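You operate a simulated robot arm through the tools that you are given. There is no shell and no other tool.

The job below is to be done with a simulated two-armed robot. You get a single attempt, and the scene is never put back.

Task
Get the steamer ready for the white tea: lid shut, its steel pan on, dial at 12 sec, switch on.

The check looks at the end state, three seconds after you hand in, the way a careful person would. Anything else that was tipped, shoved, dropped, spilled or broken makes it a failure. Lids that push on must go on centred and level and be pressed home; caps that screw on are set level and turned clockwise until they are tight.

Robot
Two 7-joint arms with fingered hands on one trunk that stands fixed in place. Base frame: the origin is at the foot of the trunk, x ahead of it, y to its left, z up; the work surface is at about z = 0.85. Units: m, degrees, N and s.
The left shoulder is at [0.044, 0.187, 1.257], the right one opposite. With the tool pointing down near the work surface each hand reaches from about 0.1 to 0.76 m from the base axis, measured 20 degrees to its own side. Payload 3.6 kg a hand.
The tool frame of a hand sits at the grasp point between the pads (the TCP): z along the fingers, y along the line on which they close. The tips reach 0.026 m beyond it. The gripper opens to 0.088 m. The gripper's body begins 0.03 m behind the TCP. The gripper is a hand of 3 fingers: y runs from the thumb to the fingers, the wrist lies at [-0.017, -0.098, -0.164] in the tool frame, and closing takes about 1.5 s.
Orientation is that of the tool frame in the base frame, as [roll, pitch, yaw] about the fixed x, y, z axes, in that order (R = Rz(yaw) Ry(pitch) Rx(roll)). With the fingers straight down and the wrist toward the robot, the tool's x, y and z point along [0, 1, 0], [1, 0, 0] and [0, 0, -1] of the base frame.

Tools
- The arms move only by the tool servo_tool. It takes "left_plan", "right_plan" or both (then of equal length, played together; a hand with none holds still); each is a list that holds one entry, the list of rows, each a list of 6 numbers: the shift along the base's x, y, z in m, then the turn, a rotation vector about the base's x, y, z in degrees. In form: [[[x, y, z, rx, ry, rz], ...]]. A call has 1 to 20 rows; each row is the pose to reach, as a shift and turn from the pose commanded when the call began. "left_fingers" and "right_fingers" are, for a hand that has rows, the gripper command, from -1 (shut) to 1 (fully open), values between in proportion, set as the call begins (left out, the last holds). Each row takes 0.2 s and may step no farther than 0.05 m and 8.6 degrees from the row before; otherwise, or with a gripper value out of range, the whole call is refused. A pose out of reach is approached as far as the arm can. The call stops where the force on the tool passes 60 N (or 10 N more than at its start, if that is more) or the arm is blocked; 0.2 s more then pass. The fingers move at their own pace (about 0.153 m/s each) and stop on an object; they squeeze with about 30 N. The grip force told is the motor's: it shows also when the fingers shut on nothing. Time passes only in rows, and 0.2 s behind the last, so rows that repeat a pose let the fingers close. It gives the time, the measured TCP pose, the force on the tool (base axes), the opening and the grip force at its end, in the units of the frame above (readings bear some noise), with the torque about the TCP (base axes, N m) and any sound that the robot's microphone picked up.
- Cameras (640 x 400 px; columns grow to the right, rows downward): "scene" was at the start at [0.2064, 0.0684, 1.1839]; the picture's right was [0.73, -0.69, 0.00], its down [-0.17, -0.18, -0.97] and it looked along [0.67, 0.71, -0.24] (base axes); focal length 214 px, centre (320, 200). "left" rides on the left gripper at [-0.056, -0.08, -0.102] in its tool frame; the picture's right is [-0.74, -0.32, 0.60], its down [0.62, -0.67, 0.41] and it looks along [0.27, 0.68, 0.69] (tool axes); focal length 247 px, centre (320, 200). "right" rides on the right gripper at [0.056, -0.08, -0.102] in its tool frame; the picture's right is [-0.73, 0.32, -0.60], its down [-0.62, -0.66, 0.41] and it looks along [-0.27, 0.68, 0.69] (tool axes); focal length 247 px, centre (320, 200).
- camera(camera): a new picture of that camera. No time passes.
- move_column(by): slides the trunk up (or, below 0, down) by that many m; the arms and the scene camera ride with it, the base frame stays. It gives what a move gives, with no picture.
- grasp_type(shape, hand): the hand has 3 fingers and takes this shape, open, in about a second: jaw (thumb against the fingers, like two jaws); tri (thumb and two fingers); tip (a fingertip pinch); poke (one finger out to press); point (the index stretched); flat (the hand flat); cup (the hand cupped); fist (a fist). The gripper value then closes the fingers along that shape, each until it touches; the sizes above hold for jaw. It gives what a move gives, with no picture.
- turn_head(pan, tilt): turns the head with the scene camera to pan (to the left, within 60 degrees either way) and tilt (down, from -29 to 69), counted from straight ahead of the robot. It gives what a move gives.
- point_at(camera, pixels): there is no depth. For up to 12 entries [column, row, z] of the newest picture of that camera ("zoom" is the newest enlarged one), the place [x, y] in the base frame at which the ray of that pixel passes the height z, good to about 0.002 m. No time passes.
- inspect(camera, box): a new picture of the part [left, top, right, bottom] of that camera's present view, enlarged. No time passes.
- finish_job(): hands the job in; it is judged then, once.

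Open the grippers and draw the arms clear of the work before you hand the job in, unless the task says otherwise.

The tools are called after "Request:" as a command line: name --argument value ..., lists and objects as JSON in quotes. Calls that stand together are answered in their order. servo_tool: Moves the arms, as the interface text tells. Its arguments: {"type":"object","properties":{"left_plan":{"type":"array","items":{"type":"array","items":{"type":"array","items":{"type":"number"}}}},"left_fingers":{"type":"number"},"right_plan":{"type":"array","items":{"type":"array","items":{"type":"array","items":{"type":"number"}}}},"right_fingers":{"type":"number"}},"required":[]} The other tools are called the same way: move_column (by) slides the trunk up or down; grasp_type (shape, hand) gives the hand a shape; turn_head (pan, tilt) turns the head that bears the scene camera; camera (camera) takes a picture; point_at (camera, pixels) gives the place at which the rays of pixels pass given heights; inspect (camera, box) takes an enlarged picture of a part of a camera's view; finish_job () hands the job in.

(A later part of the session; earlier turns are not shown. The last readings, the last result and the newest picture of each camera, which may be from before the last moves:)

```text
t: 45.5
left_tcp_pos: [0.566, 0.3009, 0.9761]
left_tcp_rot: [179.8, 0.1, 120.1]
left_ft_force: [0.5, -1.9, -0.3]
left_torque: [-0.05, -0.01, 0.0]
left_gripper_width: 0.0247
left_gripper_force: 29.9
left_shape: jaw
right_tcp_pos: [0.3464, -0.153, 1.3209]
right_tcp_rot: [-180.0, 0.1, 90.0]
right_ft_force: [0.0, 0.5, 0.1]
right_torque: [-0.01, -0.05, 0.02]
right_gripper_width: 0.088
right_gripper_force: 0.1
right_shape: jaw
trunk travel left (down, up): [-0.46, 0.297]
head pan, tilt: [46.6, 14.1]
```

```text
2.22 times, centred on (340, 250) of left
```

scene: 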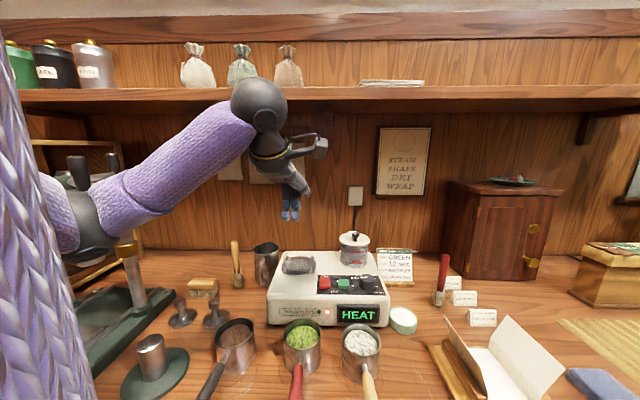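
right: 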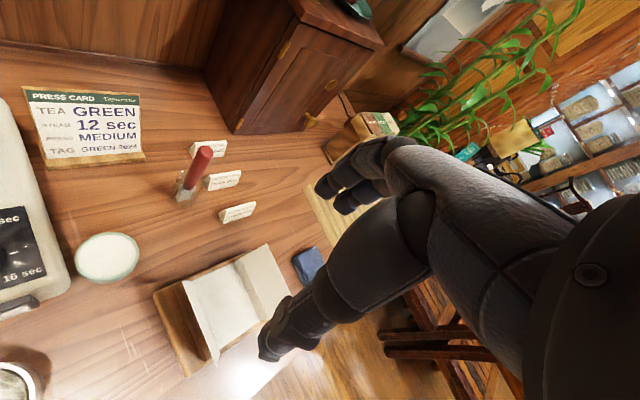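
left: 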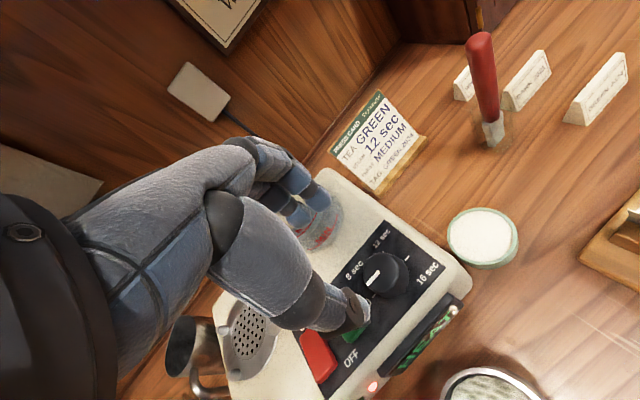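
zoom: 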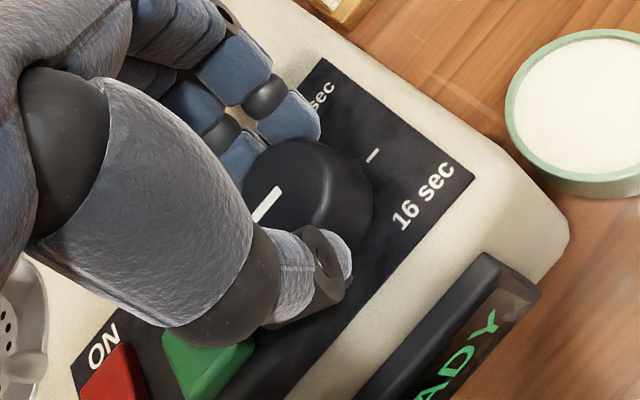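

The jaws grip the knob at 30 N, and the display has gone from HEAT to READY. I'll turn it clockwise 60° in small steps.

Request:
servo_tool --left_plan '[[[0, 0, 0, 0, 0, -6], [0, 0, 0, 0, 0, -12], [0, 0, 0, 0, 0, -18], [0, 0, 0, 0, 0, -24], [0, 0, 0, 0, 0, -30]]]'

Request:
inspect --camera "left" --box '[240, 160, 440, 340]'

Request:
inspect --camera "scene" --box '[260, 220, 400, 330]'

```text
t: 46.7
left_tcp_pos: [0.5664, 0.3022, 0.9761]
left_tcp_rot: [179.9, 0.2, 89.9]
left_ft_force: [-0.6, 2.0, -0.6]
left_torque: [0.03, 0.02, 0.0]
left_gripper_width: 0.0243
left_gripper_force: 29.9
left_shape: jaw
right_tcp_pos: [0.3456, -0.1516, 1.3204]
right_tcp_rot: [-180.0, -0.1, 90.0]
right_ft_force: [0.1, 0.4, 0.0]
right_torque: [-0.03, -0.02, 0.0]
right_gripper_width: 0.0879
right_gripper_force: 0.1
right_shape: jaw
trunk travel left (down, up): [-0.46, 0.297]
head pan, tilt: [46.6, 14.1]
```

```text
2.22 times, centred on (340, 250) of left
```

zoom: 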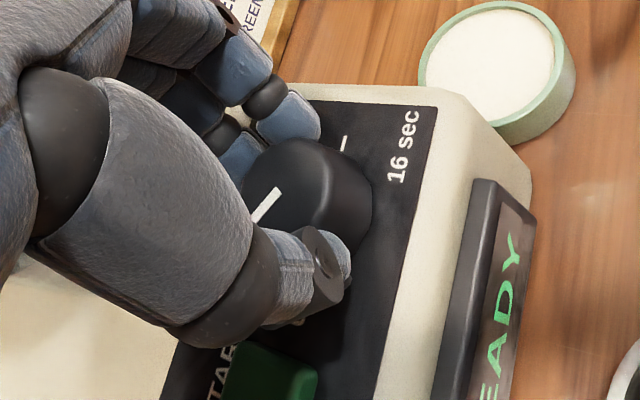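

```text
3.64 times, centred on (330, 275) of scene
```

zoom: 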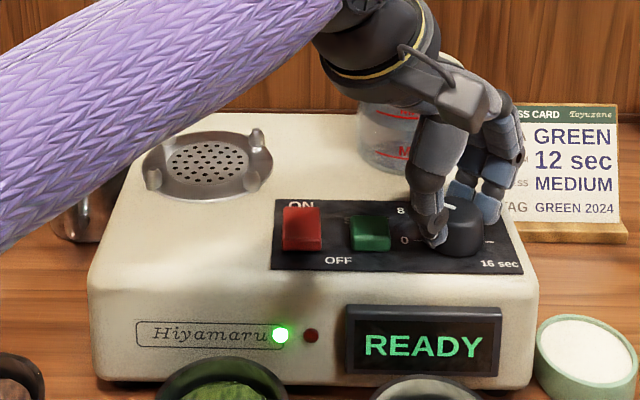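

The knob follows the hand and the 0 tick is now exposed; the thumb has about 2 cm clearance to START. I'll turn 30° further to reach 8 sec and check.

Request:
servo_tool --left_plan '[[[0, 0, 0, 0, 0, -6], [0, 0, 0, 0, 0, -12], [0, 0, 0, 0, 0, -18], [0, 0, 0, 0, 0, -24], [0, 0, 0, 0, 0, -30]]]'

Request:
inspect --camera "left" --box '[240, 160, 440, 340]'

Request:
inspect --camera "scene" --box '[260, 220, 400, 330]'

```text
t: 47.9
left_tcp_pos: [0.5661, 0.3033, 0.9762]
left_tcp_rot: [180.0, 0.2, 59.9]
left_ft_force: [-2.3, 4.2, 1.9]
left_torque: [0.08, 0.0, 0.03]
left_gripper_width: 0.0244
left_gripper_force: 29.8
left_shape: jaw
right_tcp_pos: [0.3452, -0.153, 1.3218]
right_tcp_rot: [-180.0, 0.0, 90.2]
right_ft_force: [0.6, 0.5, 0.7]
right_torque: [0.02, 0.0, -0.03]
right_gripper_width: 0.088
right_gripper_force: 0.1
right_shape: jaw
trunk travel left (down, up): [-0.46, 0.297]
head pan, tilt: [46.6, 14.1]
```

```text
2.22 times, centred on (340, 250) of left
```

zoom: 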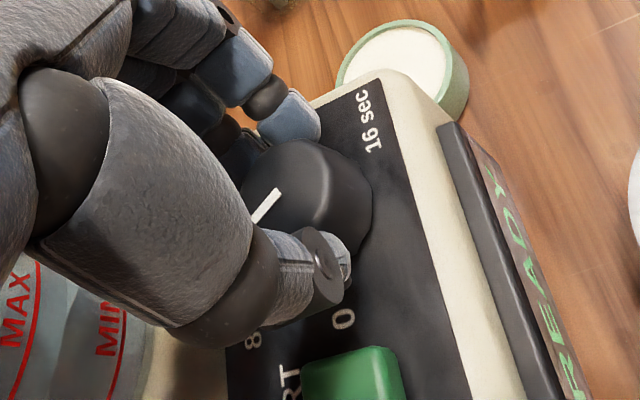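

```text
3.64 times, centred on (330, 275) of scene
```

zoom: 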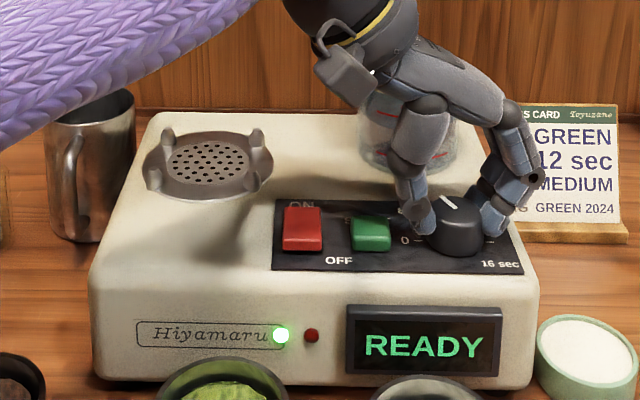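

The pointer is now near 8 sec, with small side forces. I'll turn another 30°, staying in the reach I've already tested.

Request:
servo_tool --left_plan '[[[0, -0.0005, 0, 0, 0, -6], [0, -0.001, 0, 0, 0, -12], [0, -0.001, 0, 0, 0, -18], [0, -0.001, 0, 0, 0, -24], [0, -0.001, 0, 0, 0, -30]]]'

Request:
inspect --camera "left" --box '[240, 160, 440, 340]'

Request:
inspect --camera "scene" --box '[260, 220, 400, 330]'

```text
t: 49.1
left_tcp_pos: [0.5668, 0.3015, 0.9752]
left_tcp_rot: [179.8, 0.0, 30.0]
left_ft_force: [4.9, 11.5, 5.6]
left_torque: [0.26, -0.1, 0.06]
left_gripper_width: 0.0245
left_gripper_force: 29.9
left_shape: jaw
right_tcp_pos: [0.3471, -0.152, 1.3219]
right_tcp_rot: [-180.0, 0.0, 90.2]
right_ft_force: [0.4, 0.4, 0.0]
right_torque: [-0.02, -0.04, 0.06]
right_gripper_width: 0.0881
right_gripper_force: 0.1
right_shape: jaw
trunk travel left (down, up): [-0.46, 0.297]
head pan, tilt: [46.6, 14.1]
```

```text
2.22 times, centred on (340, 250) of left
```

zoom: 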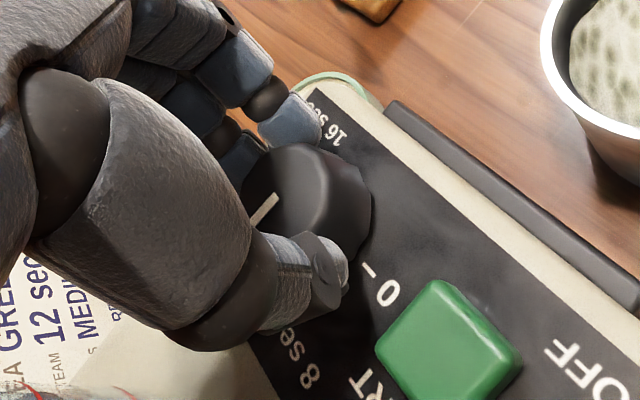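

```text
3.64 times, centred on (330, 275) of scene
```

zoom: 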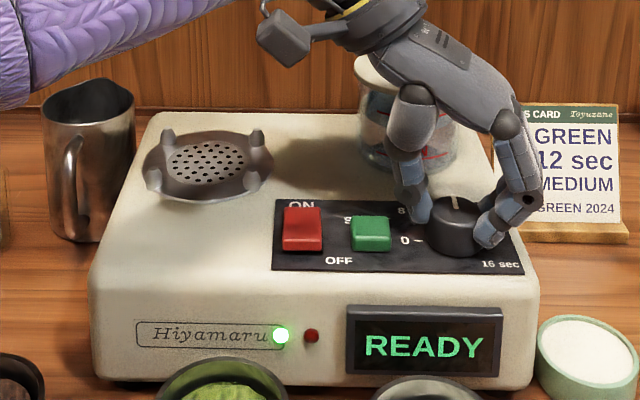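

Side force rose to about 12 N, so I'll release here (90° done), lift, turn the hand back and re-grip centred.

Request:
servo_tool --left_plan '[[[0, 0, 0, 0, 0, 0], [0, 0, 0, 0, 0, 0], [0, 0, 0, 0, 0, 0], [0, 0, 0.01, 0, 0, 0], [0, 0, 0.03, 0, 0, 0], [0, 0, 0.06, 0, 0, 0]]]' --left_fingers 0.25

Request:
inspect --camera "left" --box '[330, 225, 480, 345]'

Request:
inspect --camera "scene" --box '[260, 220, 400, 330]'

Request:
camera --camera "left"

```text
t: 50.5
left_tcp_pos: [0.5657, 0.3, 1.0375]
left_tcp_rot: [179.9, 0.1, 30.0]
left_ft_force: [-0.6, 0.4, -0.1]
left_torque: [0.02, 0.03, 0.01]
left_gripper_width: 0.0545
left_gripper_force: 0.0
left_shape: jaw
right_tcp_pos: [0.3455, -0.1535, 1.3214]
right_tcp_rot: [-179.9, 0.0, 90.1]
right_ft_force: [-0.6, 0.6, -0.8]
right_torque: [-0.03, 0.0, 0.02]
right_gripper_width: 0.0879
right_gripper_force: 0.0
right_shape: jaw
trunk travel left (down, up): [-0.46, 0.297]
head pan, tilt: [46.6, 14.1]
```

```text
3.33 times, centred on (405, 285) of left
```

zoom: 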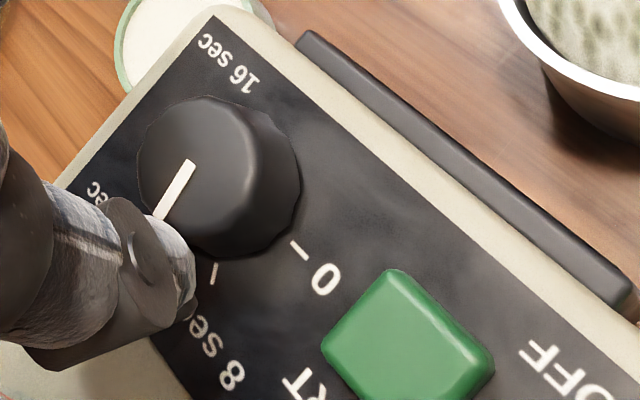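

```text
3.64 times, centred on (330, 275) of scene
```

zoom: 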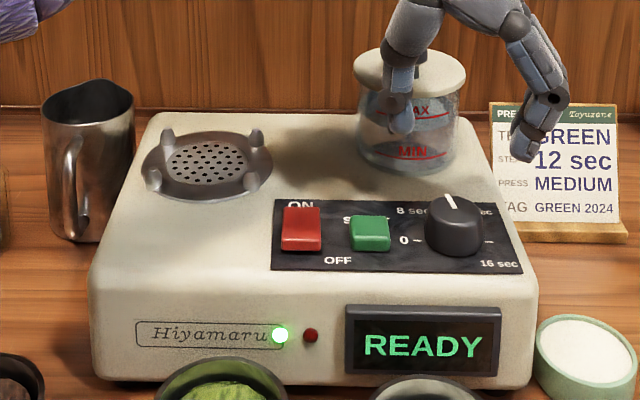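

```text
taken
```

left: 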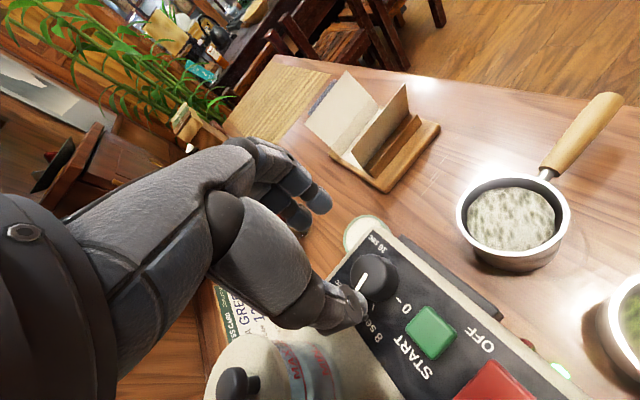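

The lid is still shut and the pointer is about halfway between 8 and 12, as expected. I'll rotate the hand back 60° while clear of the knob, then measure the pointer.

Request:
servo_tool --left_plan '[[[0, 0.0, 0.005, 0, 0, 7.5], [0, 0.0, 0.01, 0, 0, 15], [0, 0.0, 0.01, 0, 0, 22.5], [0, 0.0, 0.01, 0, 0, 30], [0, 0.001, 0.01, 0, 0, 37.5], [0, 0.001, 0.01, 0, 0, 45], [0, 0.002, 0.01, 0, 0, 52.5], [0, 0.002, 0.01, 0, 0, 60]]]' --left_fingers 0.35

Request:
inspect --camera "left" --box '[330, 225, 480, 345]'

```text
t: 52.3
left_tcp_pos: [0.565, 0.3043, 1.0467]
left_tcp_rot: [179.9, 0.2, 90.1]
left_ft_force: [-0.2, -0.5, -0.4]
left_torque: [0.03, -0.01, -0.02]
left_gripper_width: 0.0591
left_gripper_force: 0.1
left_shape: jaw
right_tcp_pos: [0.3465, -0.1537, 1.3202]
right_tcp_rot: [-180.0, 0.0, 90.0]
right_ft_force: [-0.4, 1.3, 0.4]
right_torque: [-0.04, 0.01, -0.02]
right_gripper_width: 0.0877
right_gripper_force: 0.0
right_shape: jaw
trunk travel left (down, up): [-0.46, 0.297]
head pan, tilt: [46.6, 14.1]
```

```text
3.33 times, centred on (405, 285) of left
```

zoom: 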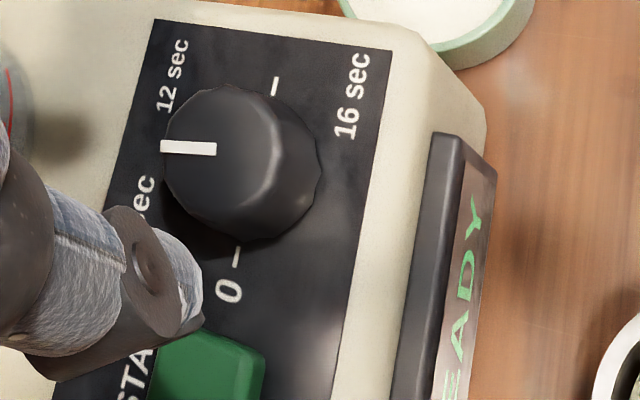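

I'll measure the pointer's direction against the ticks.

Request:
point_at --camera "zoom" --pixels '[[162, 147, 0.962], [216, 149, 0.962], [236, 257, 0.94], [274, 87, 0.94], [236, 151, 0.962]]'

```text
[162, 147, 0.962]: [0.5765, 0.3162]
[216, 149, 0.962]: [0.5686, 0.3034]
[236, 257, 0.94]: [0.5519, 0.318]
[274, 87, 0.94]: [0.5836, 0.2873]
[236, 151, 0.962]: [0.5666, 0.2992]
```

The pointer is at about 57° and the 12 tick at about 16°, so roughly 41° clockwise remains. I'll lower and grip again.

Request:
servo_tool --left_plan '[[[0.001, -0.002, -0.03, 0, 0, 0], [0.001, -0.002, -0.055, 0, 0, 0], [0.001, -0.002, -0.066, 0, 0, 0], [0.001, -0.002, -0.071, 0, 0, 0]]]' --left_fingers 0.35

Request:
servo_tool --left_plan '[[[0, 0, 0, 0, 0, 0], [0, 0, 0, 0, 0, 0], [0, 0, 0, 0, 0, 0], [0, 0, 0, 0, 0, 0], [0, 0, 0, 0, 0, 0], [0, 0, 0, 0, 0, 0], [0, 0, 0, 0, 0, 0]]]' --left_fingers -1

Request:
inspect --camera "left" --box '[240, 160, 440, 340]'

Request:
inspect --camera "scene" --box '[320, 240, 400, 300]'

```text
t: 53.3
left_tcp_pos: [0.5661, 0.301, 0.9748]
left_tcp_rot: [179.9, 0.1, 89.9]
left_ft_force: [0.2, -0.1, -0.2]
left_torque: [-0.02, 0.01, -0.01]
left_gripper_width: 0.0589
left_gripper_force: 0.1
left_shape: jaw
right_tcp_pos: [0.3455, -0.153, 1.3208]
right_tcp_rot: [-179.9, 0.0, 90.0]
right_ft_force: [0.7, 0.4, 0.1]
right_torque: [0.01, -0.01, -0.01]
right_gripper_width: 0.0878
right_gripper_force: 0.0
right_shape: jaw
trunk travel left (down, up): [-0.46, 0.297]
head pan, tilt: [46.6, 14.1]
```

```text
t: 54.9
left_tcp_pos: [0.5663, 0.302, 0.9742]
left_tcp_rot: [179.9, 0.2, 90.0]
left_ft_force: [2.5, 2.7, 0.0]
left_torque: [0.02, -0.03, -0.02]
left_gripper_width: 0.0242
left_gripper_force: 30.7
left_shape: jaw
right_tcp_pos: [0.3466, -0.1526, 1.3204]
right_tcp_rot: [180.0, 0.0, 90.0]
right_ft_force: [0.0, 0.3, -0.1]
right_torque: [0.0, 0.04, 0.01]
right_gripper_width: 0.088
right_gripper_force: 0.0
right_shape: jaw
trunk travel left (down, up): [-0.46, 0.297]
head pan, tilt: [46.6, 14.1]
```

```text
2.22 times, centred on (340, 250) of left
```

zoom: 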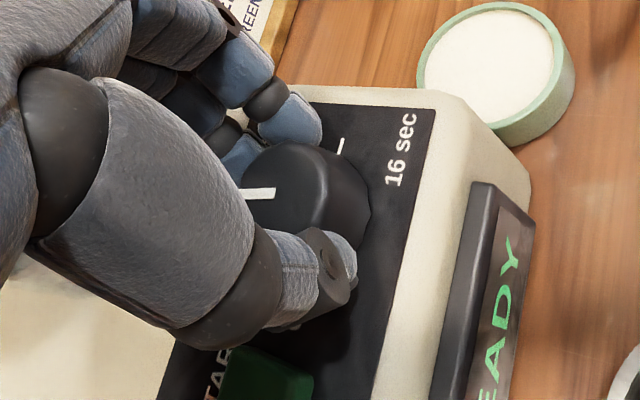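

```text
6.67 times, centred on (360, 270) of scene
```

zoom: 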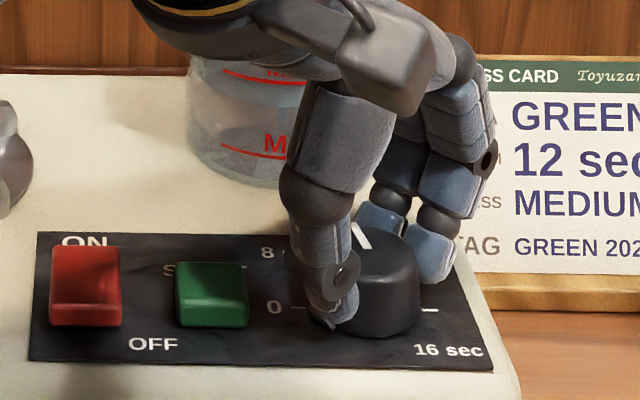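

Gripped again. I'll turn clockwise 42°, then release and measure.

Request:
servo_tool --left_plan '[[[0, 0, 0, 0, 0, -6], [0, 0, 0, 0, 0, -12], [0, 0, 0, 0, 0, -18], [0, 0, 0, 0, 0, -24], [0, 0, 0, 0, 0, -30], [0, 0, 0, 0, 0, -36], [0, 0, 0, 0, 0, -42], [0, 0, 0, 0, 0, -42]]]'

Request:
inspect --camera "left" --box '[240, 160, 440, 340]'

Request:
inspect --camera "scene" --box '[320, 240, 400, 300]'

```text
t: 56.7
left_tcp_pos: [0.5681, 0.3021, 0.9756]
left_tcp_rot: [179.8, 0.1, 48.0]
left_ft_force: [1.5, 7.8, 6.3]
left_torque: [0.16, -0.04, 0.02]
left_gripper_width: 0.0241
left_gripper_force: 30.1
left_shape: jaw
right_tcp_pos: [0.3457, -0.1518, 1.3214]
right_tcp_rot: [180.0, 0.1, 90.0]
right_ft_force: [0.1, -0.2, 0.9]
right_torque: [-0.01, -0.01, -0.01]
right_gripper_width: 0.0879
right_gripper_force: 0.0
right_shape: jaw
trunk travel left (down, up): [-0.46, 0.297]
head pan, tilt: [46.6, 14.1]
```

```text
2.22 times, centred on (340, 250) of left
```

zoom: 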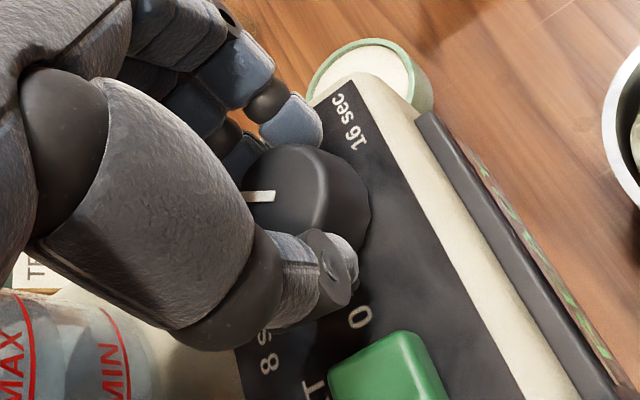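

```text
6.67 times, centred on (360, 270) of scene
```

zoom: 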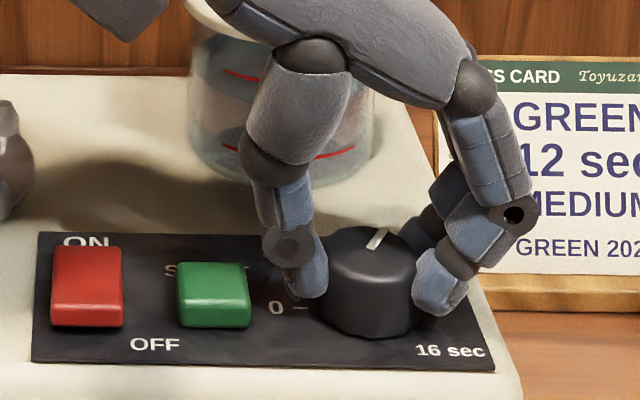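

The pointer is near 12 now. The thumb is close to START, so I'll open only slightly, lift straight up, then open more and measure.

Request:
servo_tool --left_plan '[[[0, 0, 0, 0, 0, 0], [0, 0, 0, 0, 0, 0], [0, 0, 0, 0, 0, 0], [0, 0, 0.01, 0, 0, 0], [0, 0, 0.03, 0, 0, 0], [0, 0, 0.06, 0, 0, 0]]]' --left_fingers -0.15

Request:
inspect --camera "left" --box '[330, 225, 480, 345]'

Request:
inspect --camera "scene" --box '[260, 220, 400, 330]'

```text
t: 58.1
left_tcp_pos: [0.5685, 0.298, 1.0343]
left_tcp_rot: [179.8, 0.2, 47.9]
left_ft_force: [0.8, 0.6, 0.3]
left_torque: [-0.01, 0.02, -0.02]
left_gripper_width: 0.0371
left_gripper_force: 0.1
left_shape: jaw
right_tcp_pos: [0.3467, -0.1536, 1.3206]
right_tcp_rot: [180.0, 0.0, 89.9]
right_ft_force: [-0.4, -0.8, -0.8]
right_torque: [0.02, 0.01, -0.02]
right_gripper_width: 0.0878
right_gripper_force: 0.0
right_shape: jaw
trunk travel left (down, up): [-0.46, 0.297]
head pan, tilt: [46.6, 14.1]
```

```text
3.33 times, centred on (405, 285) of left
```

zoom: 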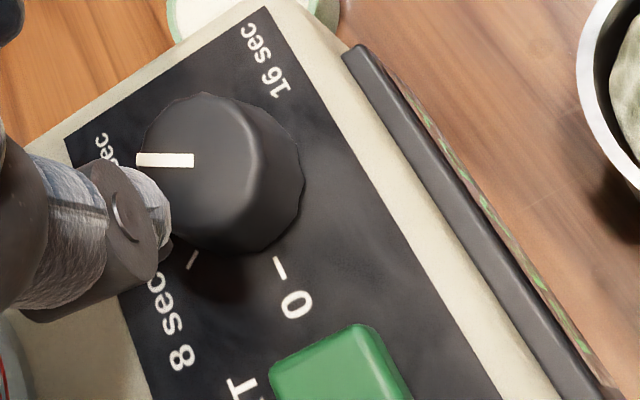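

```text
3.64 times, centred on (330, 275) of scene
```

zoom: 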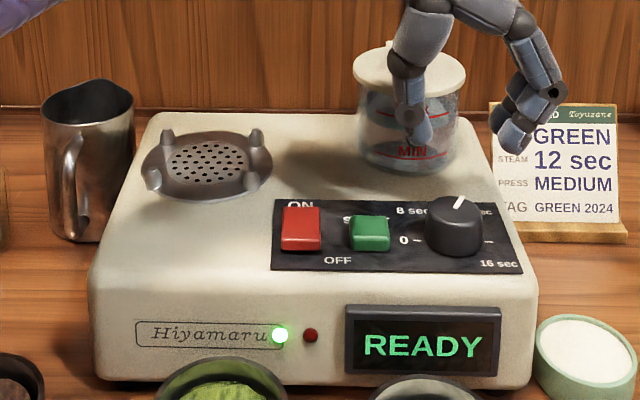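

Released cleanly; START was not touched and the display still shows READY. I'll measure the pointer again.

Request:
inspect --camera "left" --box '[330, 225, 480, 345]'

Request:
point_at --camera "zoom" --pixels '[[136, 160, 0.962], [193, 161, 0.962], [280, 268, 0.94], [191, 260, 0.94], [136, 160, 0.96], [193, 161, 0.96]]'

```text
3.33 times, centred on (405, 285) of left
```

zoom: 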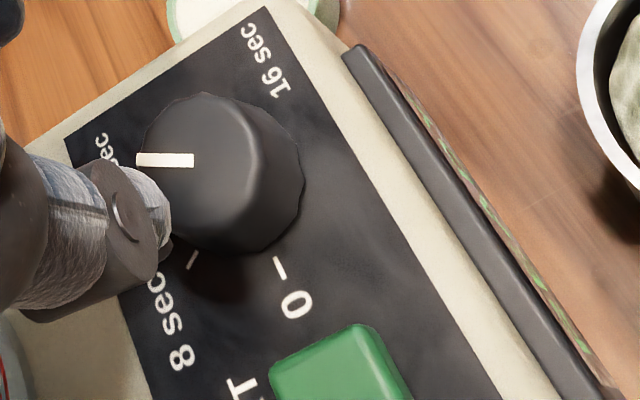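

```text
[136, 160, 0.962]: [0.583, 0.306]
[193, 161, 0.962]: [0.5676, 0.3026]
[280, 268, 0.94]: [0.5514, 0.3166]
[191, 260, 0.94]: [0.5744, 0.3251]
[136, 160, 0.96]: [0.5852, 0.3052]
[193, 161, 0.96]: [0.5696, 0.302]
```

The pointer measures about 12–14°, against 15–18° for the 12 tick. I'll raise the hand and shift it so the 12 tick isn't hidden, and compare them directly.

Request:
servo_tool --left_plan '[[[0.01, -0.01, 0.04, 0, 0, 0], [0.02, -0.02, 0.07, 0, 0, 0], [0.04, -0.03, 0.1, 0, 0, 0], [0.06, -0.03, 0.11, 0, 0, 0]]]'

Request:
camera --camera "left"

```text
t: 59.1
left_tcp_pos: [0.628, 0.2712, 1.144]
left_tcp_rot: [-180.0, 0.2, 48.0]
left_ft_force: [0.6, -0.1, 0.2]
left_torque: [-0.01, 0.01, 0.03]
left_gripper_width: 0.0372
left_gripper_force: 0.0
left_shape: jaw
right_tcp_pos: [0.3476, -0.1538, 1.3208]
right_tcp_rot: [-180.0, 0.0, 90.0]
right_ft_force: [-0.4, 0.4, 0.3]
right_torque: [-0.03, -0.01, -0.01]
right_gripper_width: 0.0877
right_gripper_force: 0.0
right_shape: jaw
trunk travel left (down, up): [-0.46, 0.297]
head pan, tilt: [46.6, 14.1]
```

```text
taken
```

left: 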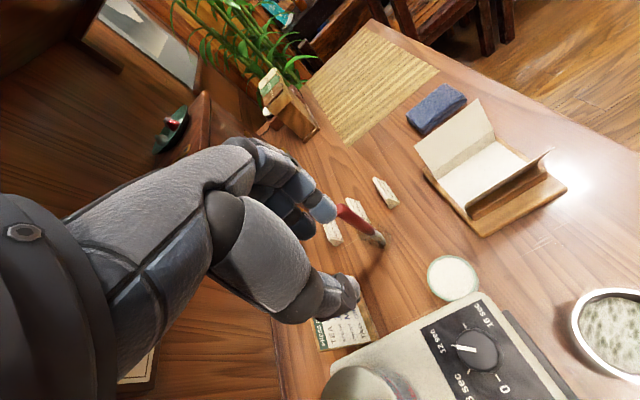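

Request:
inspect --camera "left" --box '[430, 310, 530, 390]'

```text
5.00 times, centred on (480, 350) of left
```

zoom: 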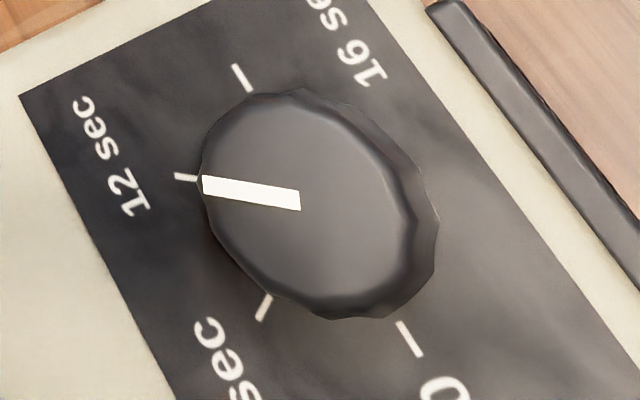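

The pointer looks in line with the 12 tick from above. I'll confirm the angles numerically.

Request:
point_at --camera "zoom" --pixels '[[203, 185, 0.962], [299, 200, 0.962], [186, 178, 0.94], [242, 77, 0.94], [263, 307, 0.94], [410, 340, 0.94], [177, 176, 0.94], [197, 179, 0.94]]'

```text
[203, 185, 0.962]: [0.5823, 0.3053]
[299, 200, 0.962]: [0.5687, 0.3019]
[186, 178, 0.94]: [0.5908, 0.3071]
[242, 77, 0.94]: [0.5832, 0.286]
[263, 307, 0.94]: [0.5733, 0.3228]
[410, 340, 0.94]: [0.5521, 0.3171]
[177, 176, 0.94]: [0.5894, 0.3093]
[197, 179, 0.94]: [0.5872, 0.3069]
```

The pointer is at 14° against a 12 tick of about 15°, so the dial is set. Next is the white tea pan. I'll move the left hand back and point the head at the pans and their handles.

Request:
servo_tool --left_plan '[[[-0.04, 0.02, 0.0, 0, 0, 0], [-0.08, 0.04, 0.0, 0, 0, 0], [-0.12, 0.07, 0.0, 0, 0, 0], [-0.16, 0.1, 0.0, 0, 0, 0], [-0.19, 0.13, 0.0, 0, 0, 0]]]' --left_fingers 1

Request:
turn_head --pan 35 --tilt 40

Request:
camera --camera "scene"

Request:
camera --camera "left"

Request:
camera --camera "right"

```text
t: 60.3
left_tcp_pos: [0.4355, 0.3984, 1.1447]
left_tcp_rot: [179.7, 0.1, 48.0]
left_ft_force: [-0.8, 0.1, -0.2]
left_torque: [0.0, -0.02, 0.03]
left_gripper_width: 0.0877
left_gripper_force: 0.0
left_shape: jaw
right_tcp_pos: [0.3451, -0.1533, 1.3214]
right_tcp_rot: [180.0, 0.0, 90.0]
right_ft_force: [-0.3, 0.2, 0.1]
right_torque: [0.02, -0.02, 0.02]
right_gripper_width: 0.0877
right_gripper_force: 0.0
right_shape: jaw
trunk travel left (down, up): [-0.46, 0.297]
head pan, tilt: [46.6, 14.1]
```

```text
t: 61.2
left_tcp_pos: [0.436, 0.3992, 1.1425]
left_tcp_rot: [179.8, 0.2, 48.0]
left_ft_force: [0.2, 0.5, -0.2]
left_torque: [-0.01, -0.02, -0.01]
left_gripper_width: 0.0878
left_gripper_force: 0.0
left_shape: jaw
right_tcp_pos: [0.3463, -0.1523, 1.3204]
right_tcp_rot: [-180.0, 0.0, 90.0]
right_ft_force: [-0.3, -0.4, 1.0]
right_torque: [-0.01, 0.02, 0.0]
right_gripper_width: 0.088
right_gripper_force: 0.0
right_shape: jaw
trunk travel left (down, up): [-0.46, 0.297]
head pan, tilt: [35.0, 40.0]
```

```text
taken
```

scene: 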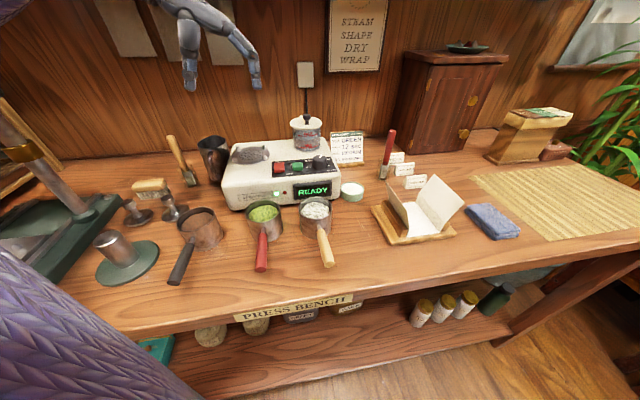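

```text
taken
```

left: 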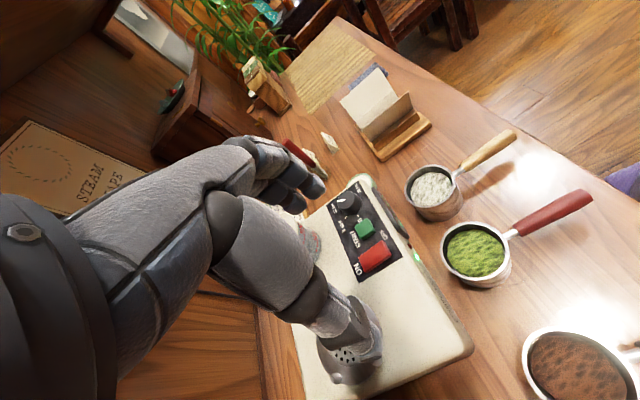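

```text
taken
```

right: 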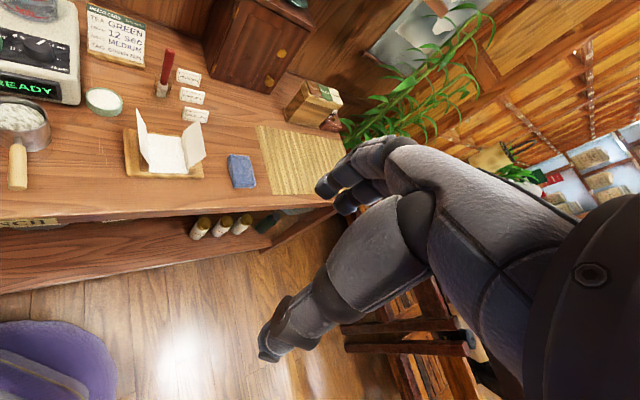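

All three pans are in view. I'll zoom in on the white one, at scene (315,215), from both cameras for its rim, base and handle.

Request:
inspect --camera "left" --box '[390, 110, 540, 230]'

Request:
point_at --camera "zoom" --pixels '[[320, 200, 0.9]]'

Request:
inspect --camera "scene" --box '[285, 185, 345, 275]'

Request:
point_at --camera "zoom" --pixels '[[320, 200, 0.9]]'

```text
3.33 times, centred on (465, 170) of left
```

zoom: 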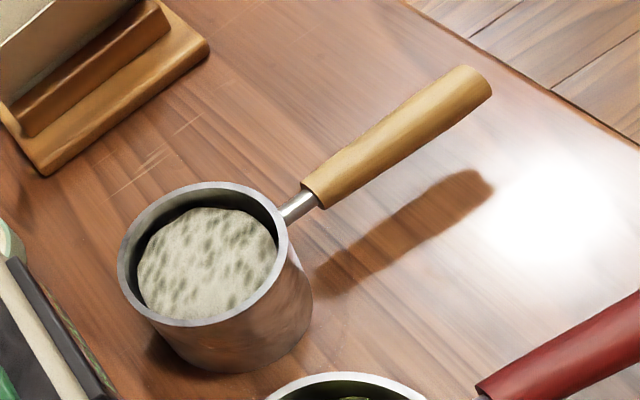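

```text
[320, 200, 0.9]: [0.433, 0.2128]
```

```text
4.44 times, centred on (315, 230) of scene
```

zoom: 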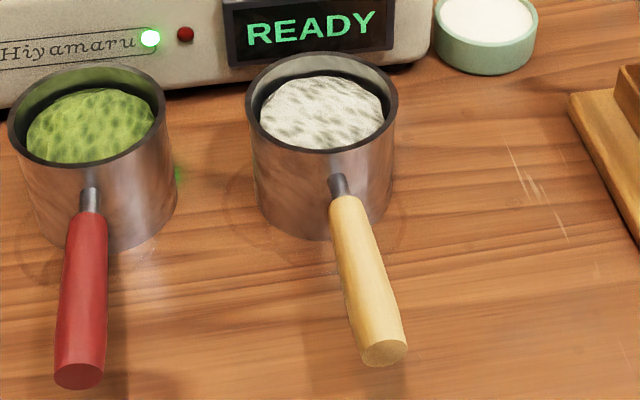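

```text
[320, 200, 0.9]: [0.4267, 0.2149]
```

Request:
point_at --camera "zoom" --pixels '[[246, 100, 0.91], [397, 98, 0.91], [322, 53, 0.91], [322, 152, 0.91], [318, 241, 0.85], [256, 210, 0.85], [390, 200, 0.85], [338, 185, 0.91], [345, 205, 0.91], [385, 350, 0.91], [385, 350, 0.92], [338, 185, 0.9]]'

Request:
inspect --camera "left" --box '[390, 110, 540, 230]'

Request:
point_at --camera "zoom" --pixels '[[117, 262, 0.91], [290, 240, 0.91], [200, 183, 0.91], [205, 325, 0.91], [230, 374, 0.85], [298, 206, 0.91], [310, 195, 0.91], [480, 82, 0.91], [480, 82, 0.92], [145, 330, 0.85], [312, 295, 0.85], [298, 206, 0.9]]'

```text
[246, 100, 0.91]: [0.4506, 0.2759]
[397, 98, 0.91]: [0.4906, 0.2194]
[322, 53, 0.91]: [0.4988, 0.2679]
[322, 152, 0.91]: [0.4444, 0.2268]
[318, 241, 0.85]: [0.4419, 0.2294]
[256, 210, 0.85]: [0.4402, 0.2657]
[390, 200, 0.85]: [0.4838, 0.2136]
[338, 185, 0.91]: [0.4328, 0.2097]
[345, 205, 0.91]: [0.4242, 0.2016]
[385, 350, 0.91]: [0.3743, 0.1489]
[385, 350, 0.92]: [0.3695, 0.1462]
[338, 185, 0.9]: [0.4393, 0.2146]
```

```text
3.33 times, centred on (465, 170) of left
```

zoom: 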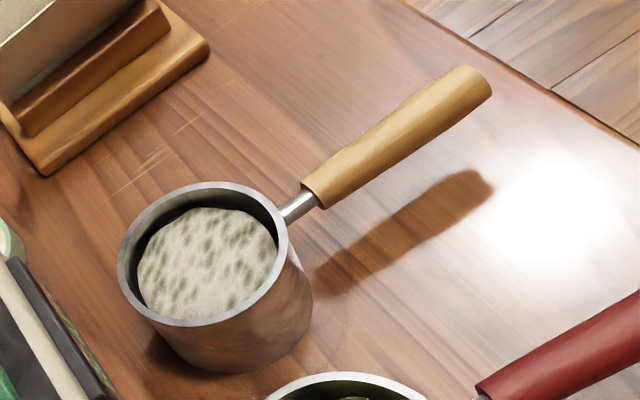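

```text
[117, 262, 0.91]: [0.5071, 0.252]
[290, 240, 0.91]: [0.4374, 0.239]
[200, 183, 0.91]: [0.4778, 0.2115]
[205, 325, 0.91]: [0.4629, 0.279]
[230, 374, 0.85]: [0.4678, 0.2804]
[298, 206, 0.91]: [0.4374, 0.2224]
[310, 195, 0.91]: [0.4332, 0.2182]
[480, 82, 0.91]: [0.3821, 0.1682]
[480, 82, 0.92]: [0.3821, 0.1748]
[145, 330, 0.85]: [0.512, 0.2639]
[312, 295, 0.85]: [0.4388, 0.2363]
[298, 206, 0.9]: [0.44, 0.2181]
```

The white pan's rim centre is at (0.471,0.2465), rim z≈0.91, radius 0.035, base on the counter, handle pointing to −134°. I'll grip the body across its diameter with fingers along ±x, which avoids both the handle and the green pan. First I need the steam plate's centre and lugs, so I'll clear the hand and look.

Request:
servo_tool --left_plan '[[[-0.03, -0.03, 0.01, 0, 0, 7], [-0.06, -0.06, 0.02, 0, 0, 14], [-0.07, -0.09, 0.03, 0, 0, 21], [-0.07, -0.11, 0.04, 0, 0, 28], [-0.07, -0.12, 0.05, 0, 0, 35], [-0.07, -0.13, 0.05, 0, 0, 42]]]'

Request:
turn_head --pan 46 --tilt 30

Request:
camera --camera "scene"

Request:
camera --camera "left"

```text
t: 62.6
left_tcp_pos: [0.3692, 0.2692, 1.1943]
left_tcp_rot: [179.9, 0.2, 90.0]
left_ft_force: [-0.6, 0.4, -0.6]
left_torque: [0.03, 0.01, 0.01]
left_gripper_width: 0.0876
left_gripper_force: 0.0
left_shape: jaw
right_tcp_pos: [0.3469, -0.1543, 1.3199]
right_tcp_rot: [-179.9, 0.0, 90.0]
right_ft_force: [1.4, -0.1, -0.2]
right_torque: [-0.02, -0.02, 0.0]
right_gripper_width: 0.0879
right_gripper_force: 0.1
right_shape: jaw
trunk travel left (down, up): [-0.46, 0.297]
head pan, tilt: [35.0, 40.0]
```

```text
t: 63.3
left_tcp_pos: [0.3698, 0.2706, 1.1934]
left_tcp_rot: [180.0, 0.1, 89.8]
left_ft_force: [-0.6, -0.1, 1.1]
left_torque: [0.0, 0.02, 0.01]
left_gripper_width: 0.0877
left_gripper_force: 0.0
left_shape: jaw
right_tcp_pos: [0.3461, -0.153, 1.3199]
right_tcp_rot: [180.0, 0.0, 89.9]
right_ft_force: [0.2, -0.5, 1.2]
right_torque: [-0.01, 0.0, 0.04]
right_gripper_width: 0.0879
right_gripper_force: 0.1
right_shape: jaw
trunk travel left (down, up): [-0.46, 0.297]
head pan, tilt: [46.0, 30.0]
```

```text
taken
```

scene: 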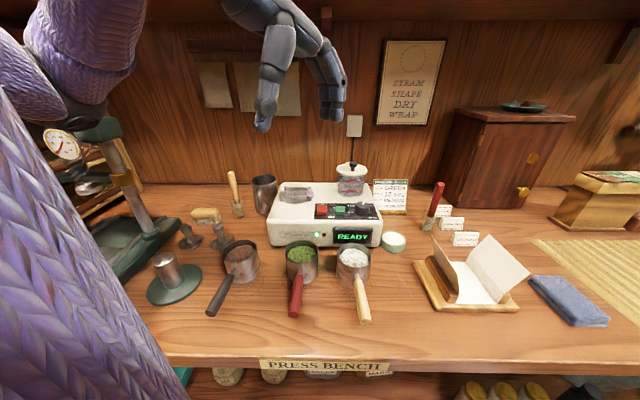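

```text
taken
```

left: 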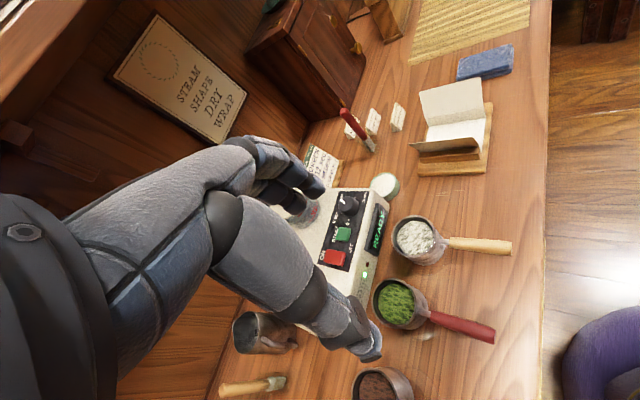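

Request:
inspect --camera "scene" --box '[265, 165, 335, 215]'

```text
8.00 times, centred on (300, 190) of scene
```

zoom: 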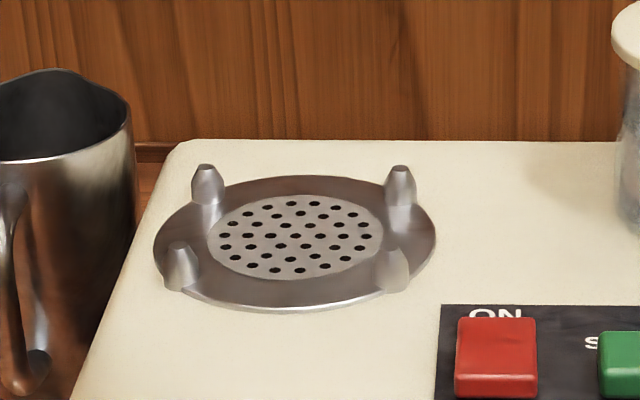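

The plate has four tapered lugs at its corners. I'll project the plate rim, hole field and lugs.

Request:
point_at --camera "zoom" --pixels '[[154, 243, 0.943], [435, 243, 0.943], [294, 176, 0.943], [294, 312, 0.943], [208, 238, 0.943], [383, 238, 0.943], [295, 195, 0.943], [295, 280, 0.943], [206, 165, 0.965], [401, 166, 0.965], [181, 244, 0.965], [391, 250, 0.965]]'

Request:
point_at --camera "zoom" --pixels '[[210, 225, 0.943], [397, 225, 0.943], [181, 288, 0.943], [391, 290, 0.943], [206, 165, 0.97], [401, 166, 0.97], [181, 244, 0.97], [391, 250, 0.97]]'

```text
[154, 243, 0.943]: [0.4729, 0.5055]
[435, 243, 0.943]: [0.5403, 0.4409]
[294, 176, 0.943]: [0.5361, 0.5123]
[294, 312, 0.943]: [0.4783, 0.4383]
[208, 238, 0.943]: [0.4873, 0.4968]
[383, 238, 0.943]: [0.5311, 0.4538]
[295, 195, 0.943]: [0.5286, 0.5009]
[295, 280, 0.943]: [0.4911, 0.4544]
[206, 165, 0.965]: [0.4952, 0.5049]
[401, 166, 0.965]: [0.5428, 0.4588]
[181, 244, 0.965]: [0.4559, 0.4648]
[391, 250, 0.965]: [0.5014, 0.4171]
```

```text
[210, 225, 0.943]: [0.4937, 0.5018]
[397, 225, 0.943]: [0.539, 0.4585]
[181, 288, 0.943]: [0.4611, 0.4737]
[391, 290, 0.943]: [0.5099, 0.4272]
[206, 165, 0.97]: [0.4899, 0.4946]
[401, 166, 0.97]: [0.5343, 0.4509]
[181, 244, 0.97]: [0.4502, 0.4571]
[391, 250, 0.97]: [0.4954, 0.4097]
```

The lugs stand about 0.044 from the centre, so the 0.035-radius pan drops between them with only a couple of millimetres to spare. I need the plate centre precisely, so I'll bring the left camera almost directly above it.

Request:
servo_tool --left_plan '[[[0.025, 0.033, -0.01, 0, 0, 0], [0.05, 0.066, -0.02, 0, 0, 0], [0.075, 0.1, -0.03, 0, 0, 0], [0.1, 0.133, -0.04, 0, 0, 0], [0.125, 0.166, -0.05, 0, 0, 0], [0.15, 0.2, -0.06, 0, 0, 0], [0.15, 0.2, -0.07, 0, 0, 0]]]'

Request:
camera --camera "left"

```text
t: 64.9
left_tcp_pos: [0.5158, 0.4708, 1.1241]
left_tcp_rot: [179.8, 0.3, 90.0]
left_ft_force: [-0.8, 0.1, 0.0]
left_torque: [-0.02, -0.01, 0.02]
left_gripper_width: 0.0879
left_gripper_force: 0.0
left_shape: jaw
right_tcp_pos: [0.3466, -0.1537, 1.322]
right_tcp_rot: [-180.0, 0.0, 90.0]
right_ft_force: [-0.2, 0.6, -0.5]
right_torque: [0.04, 0.05, 0.04]
right_gripper_width: 0.0878
right_gripper_force: 0.1
right_shape: jaw
trunk travel left (down, up): [-0.46, 0.297]
head pan, tilt: [46.0, 30.0]
```

```text
taken
```

left: 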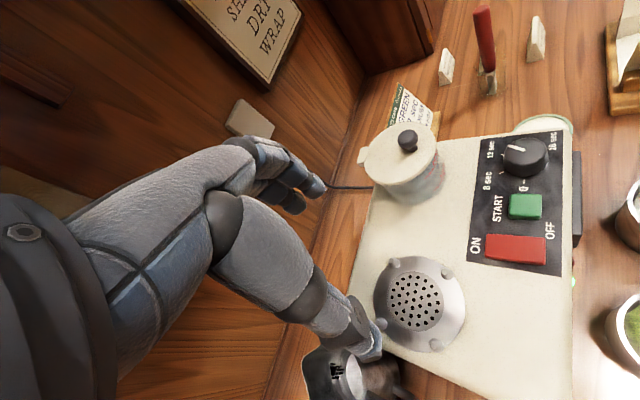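

Request:
inspect --camera "left" --box '[360, 240, 480, 370]'

```text
3.08 times, centred on (420, 305) of left
```

zoom: 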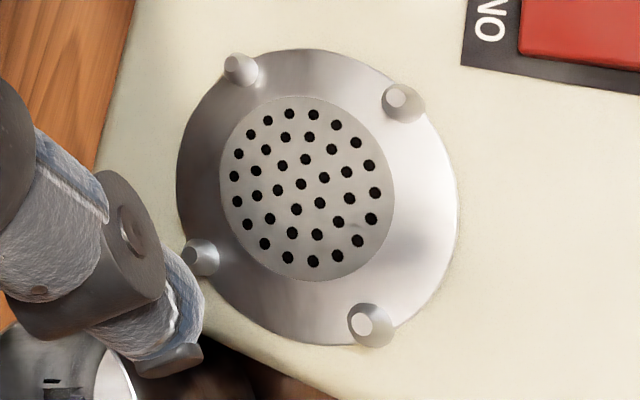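

Request:
point_at --camera "zoom" --pixels '[[176, 165, 0.943], [457, 215, 0.943], [300, 48, 0.943], [325, 347, 0.943], [219, 178, 0.943], [395, 195, 0.943], [303, 96, 0.943], [310, 282, 0.943], [396, 97, 0.96], [361, 323, 0.96], [235, 67, 0.96], [191, 261, 0.96]]'

Request:
point_at --camera "zoom" --pixels '[[307, 188, 0.943], [307, 188, 0.95], [396, 97, 0.965], [361, 323, 0.965], [235, 67, 0.965], [191, 261, 0.965], [396, 97, 0.955], [361, 323, 0.955]]'

```text
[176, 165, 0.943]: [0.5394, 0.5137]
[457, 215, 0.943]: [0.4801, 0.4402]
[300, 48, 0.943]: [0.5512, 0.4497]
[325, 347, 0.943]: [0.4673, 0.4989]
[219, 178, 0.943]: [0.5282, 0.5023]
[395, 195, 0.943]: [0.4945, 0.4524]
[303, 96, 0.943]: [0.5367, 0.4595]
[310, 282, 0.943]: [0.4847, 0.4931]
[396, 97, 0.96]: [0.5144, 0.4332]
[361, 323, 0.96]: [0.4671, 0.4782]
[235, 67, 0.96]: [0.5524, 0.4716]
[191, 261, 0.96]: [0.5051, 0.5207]
```

```text
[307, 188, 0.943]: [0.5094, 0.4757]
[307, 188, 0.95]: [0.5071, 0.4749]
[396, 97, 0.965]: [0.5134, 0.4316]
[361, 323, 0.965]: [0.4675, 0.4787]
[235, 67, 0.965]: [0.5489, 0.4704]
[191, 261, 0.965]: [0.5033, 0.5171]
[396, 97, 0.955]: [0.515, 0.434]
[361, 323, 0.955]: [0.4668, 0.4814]
```

The plate centre is consistently (0.5095,0.4755) with lug tops at z≈0.956. I'll now go over the white pan, fingers open and along ±x, stopping above the rim to check alignment.

Request:
servo_tool --left_plan '[[[-0.009, -0.045, 0.0, 0, 0, 0], [-0.018, -0.09, 0.0, 0, 0, 0], [-0.027, -0.135, 0.0, 0, 0, 0], [-0.036, -0.18, 0.0, 0, 0, 0], [-0.0455, -0.2245, 0.0, 0, 0, 0], [-0.0455, -0.2245, -0.045, 0, 0, 0], [-0.0455, -0.2245, -0.09, 0, 0, 0], [-0.0455, -0.2245, -0.13, 0, 0, 0], [-0.0455, -0.2245, -0.16, 0, 0, 0]]]' --left_fingers 1

Request:
camera --camera "left"

Request:
inspect --camera "scene" --box '[270, 190, 430, 330]'

```text
t: 66.9
left_tcp_pos: [0.4736, 0.2459, 0.9624]
left_tcp_rot: [179.9, 0.1, 90.0]
left_ft_force: [0.1, 0.3, -0.1]
left_torque: [-0.02, 0.02, 0.03]
left_gripper_width: 0.0878
left_gripper_force: 0.0
left_shape: jaw
right_tcp_pos: [0.3469, -0.1534, 1.3213]
right_tcp_rot: [180.0, 0.0, 90.0]
right_ft_force: [-0.3, -0.2, -0.4]
right_torque: [-0.01, 0.0, 0.02]
right_gripper_width: 0.0879
right_gripper_force: 0.0
right_shape: jaw
trunk travel left (down, up): [-0.46, 0.297]
head pan, tilt: [46.0, 30.0]
```

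```text
taken
```

left: 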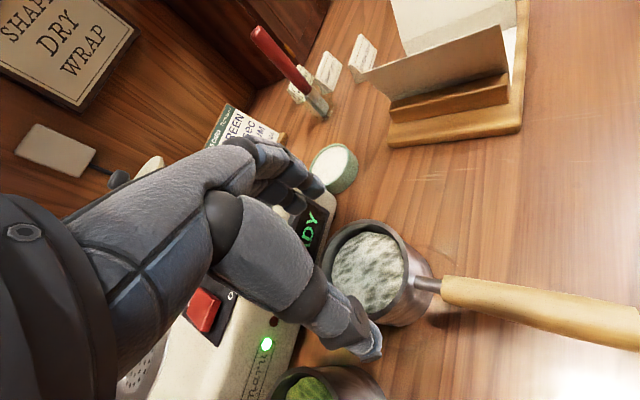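

```text
2.86 times, centred on (350, 260) of scene
```

zoom: 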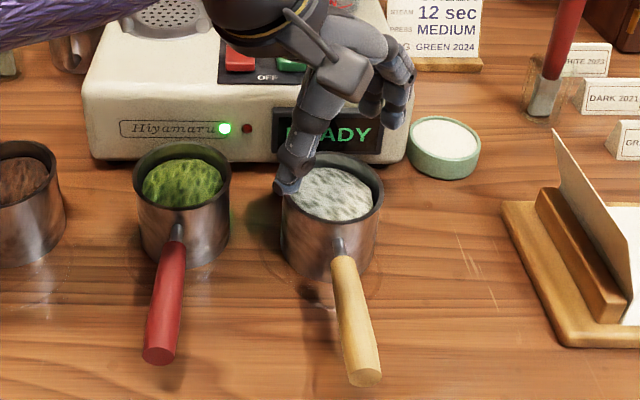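

The thumb and fingers are either side of the pan, about 5 cm above final height. I'll refine the pan's rim position from this close view.

Request:
inspect --camera "left" --box '[300, 200, 460, 370]'

Request:
point_at --camera "left" --pixels '[[370, 220, 0.91], [409, 262, 0.91], [322, 258, 0.91], [405, 290, 0.91], [393, 230, 0.91], [330, 243, 0.91], [440, 285, 0.895], [640, 325, 0.895]]'

```text
2.35 times, centred on (380, 285) of left
```

zoom: 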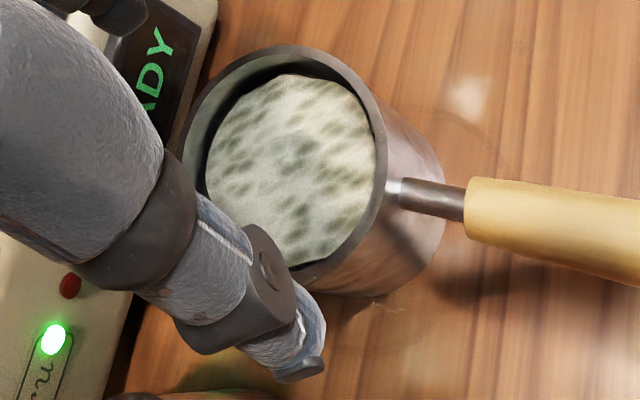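

```text
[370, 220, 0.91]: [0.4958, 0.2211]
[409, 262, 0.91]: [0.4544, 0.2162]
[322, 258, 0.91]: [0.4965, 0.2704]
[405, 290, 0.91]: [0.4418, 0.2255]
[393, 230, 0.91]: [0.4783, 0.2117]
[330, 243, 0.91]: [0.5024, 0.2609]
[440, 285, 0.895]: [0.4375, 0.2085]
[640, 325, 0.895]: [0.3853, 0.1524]
```

Request:
point_at --camera "zoom" --pixels '[[181, 150, 0.91], [293, 45, 0.91], [387, 165, 0.91], [305, 284, 0.91], [230, 62, 0.91], [350, 75, 0.91], [365, 235, 0.91], [465, 205, 0.897], [395, 192, 0.897]]'

```text
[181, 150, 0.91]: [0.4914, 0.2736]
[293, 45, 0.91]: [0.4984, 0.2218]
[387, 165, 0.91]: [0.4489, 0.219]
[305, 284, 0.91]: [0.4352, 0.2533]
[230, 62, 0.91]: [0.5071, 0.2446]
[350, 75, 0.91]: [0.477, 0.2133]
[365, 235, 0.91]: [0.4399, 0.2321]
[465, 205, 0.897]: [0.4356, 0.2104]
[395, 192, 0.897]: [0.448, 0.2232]
```

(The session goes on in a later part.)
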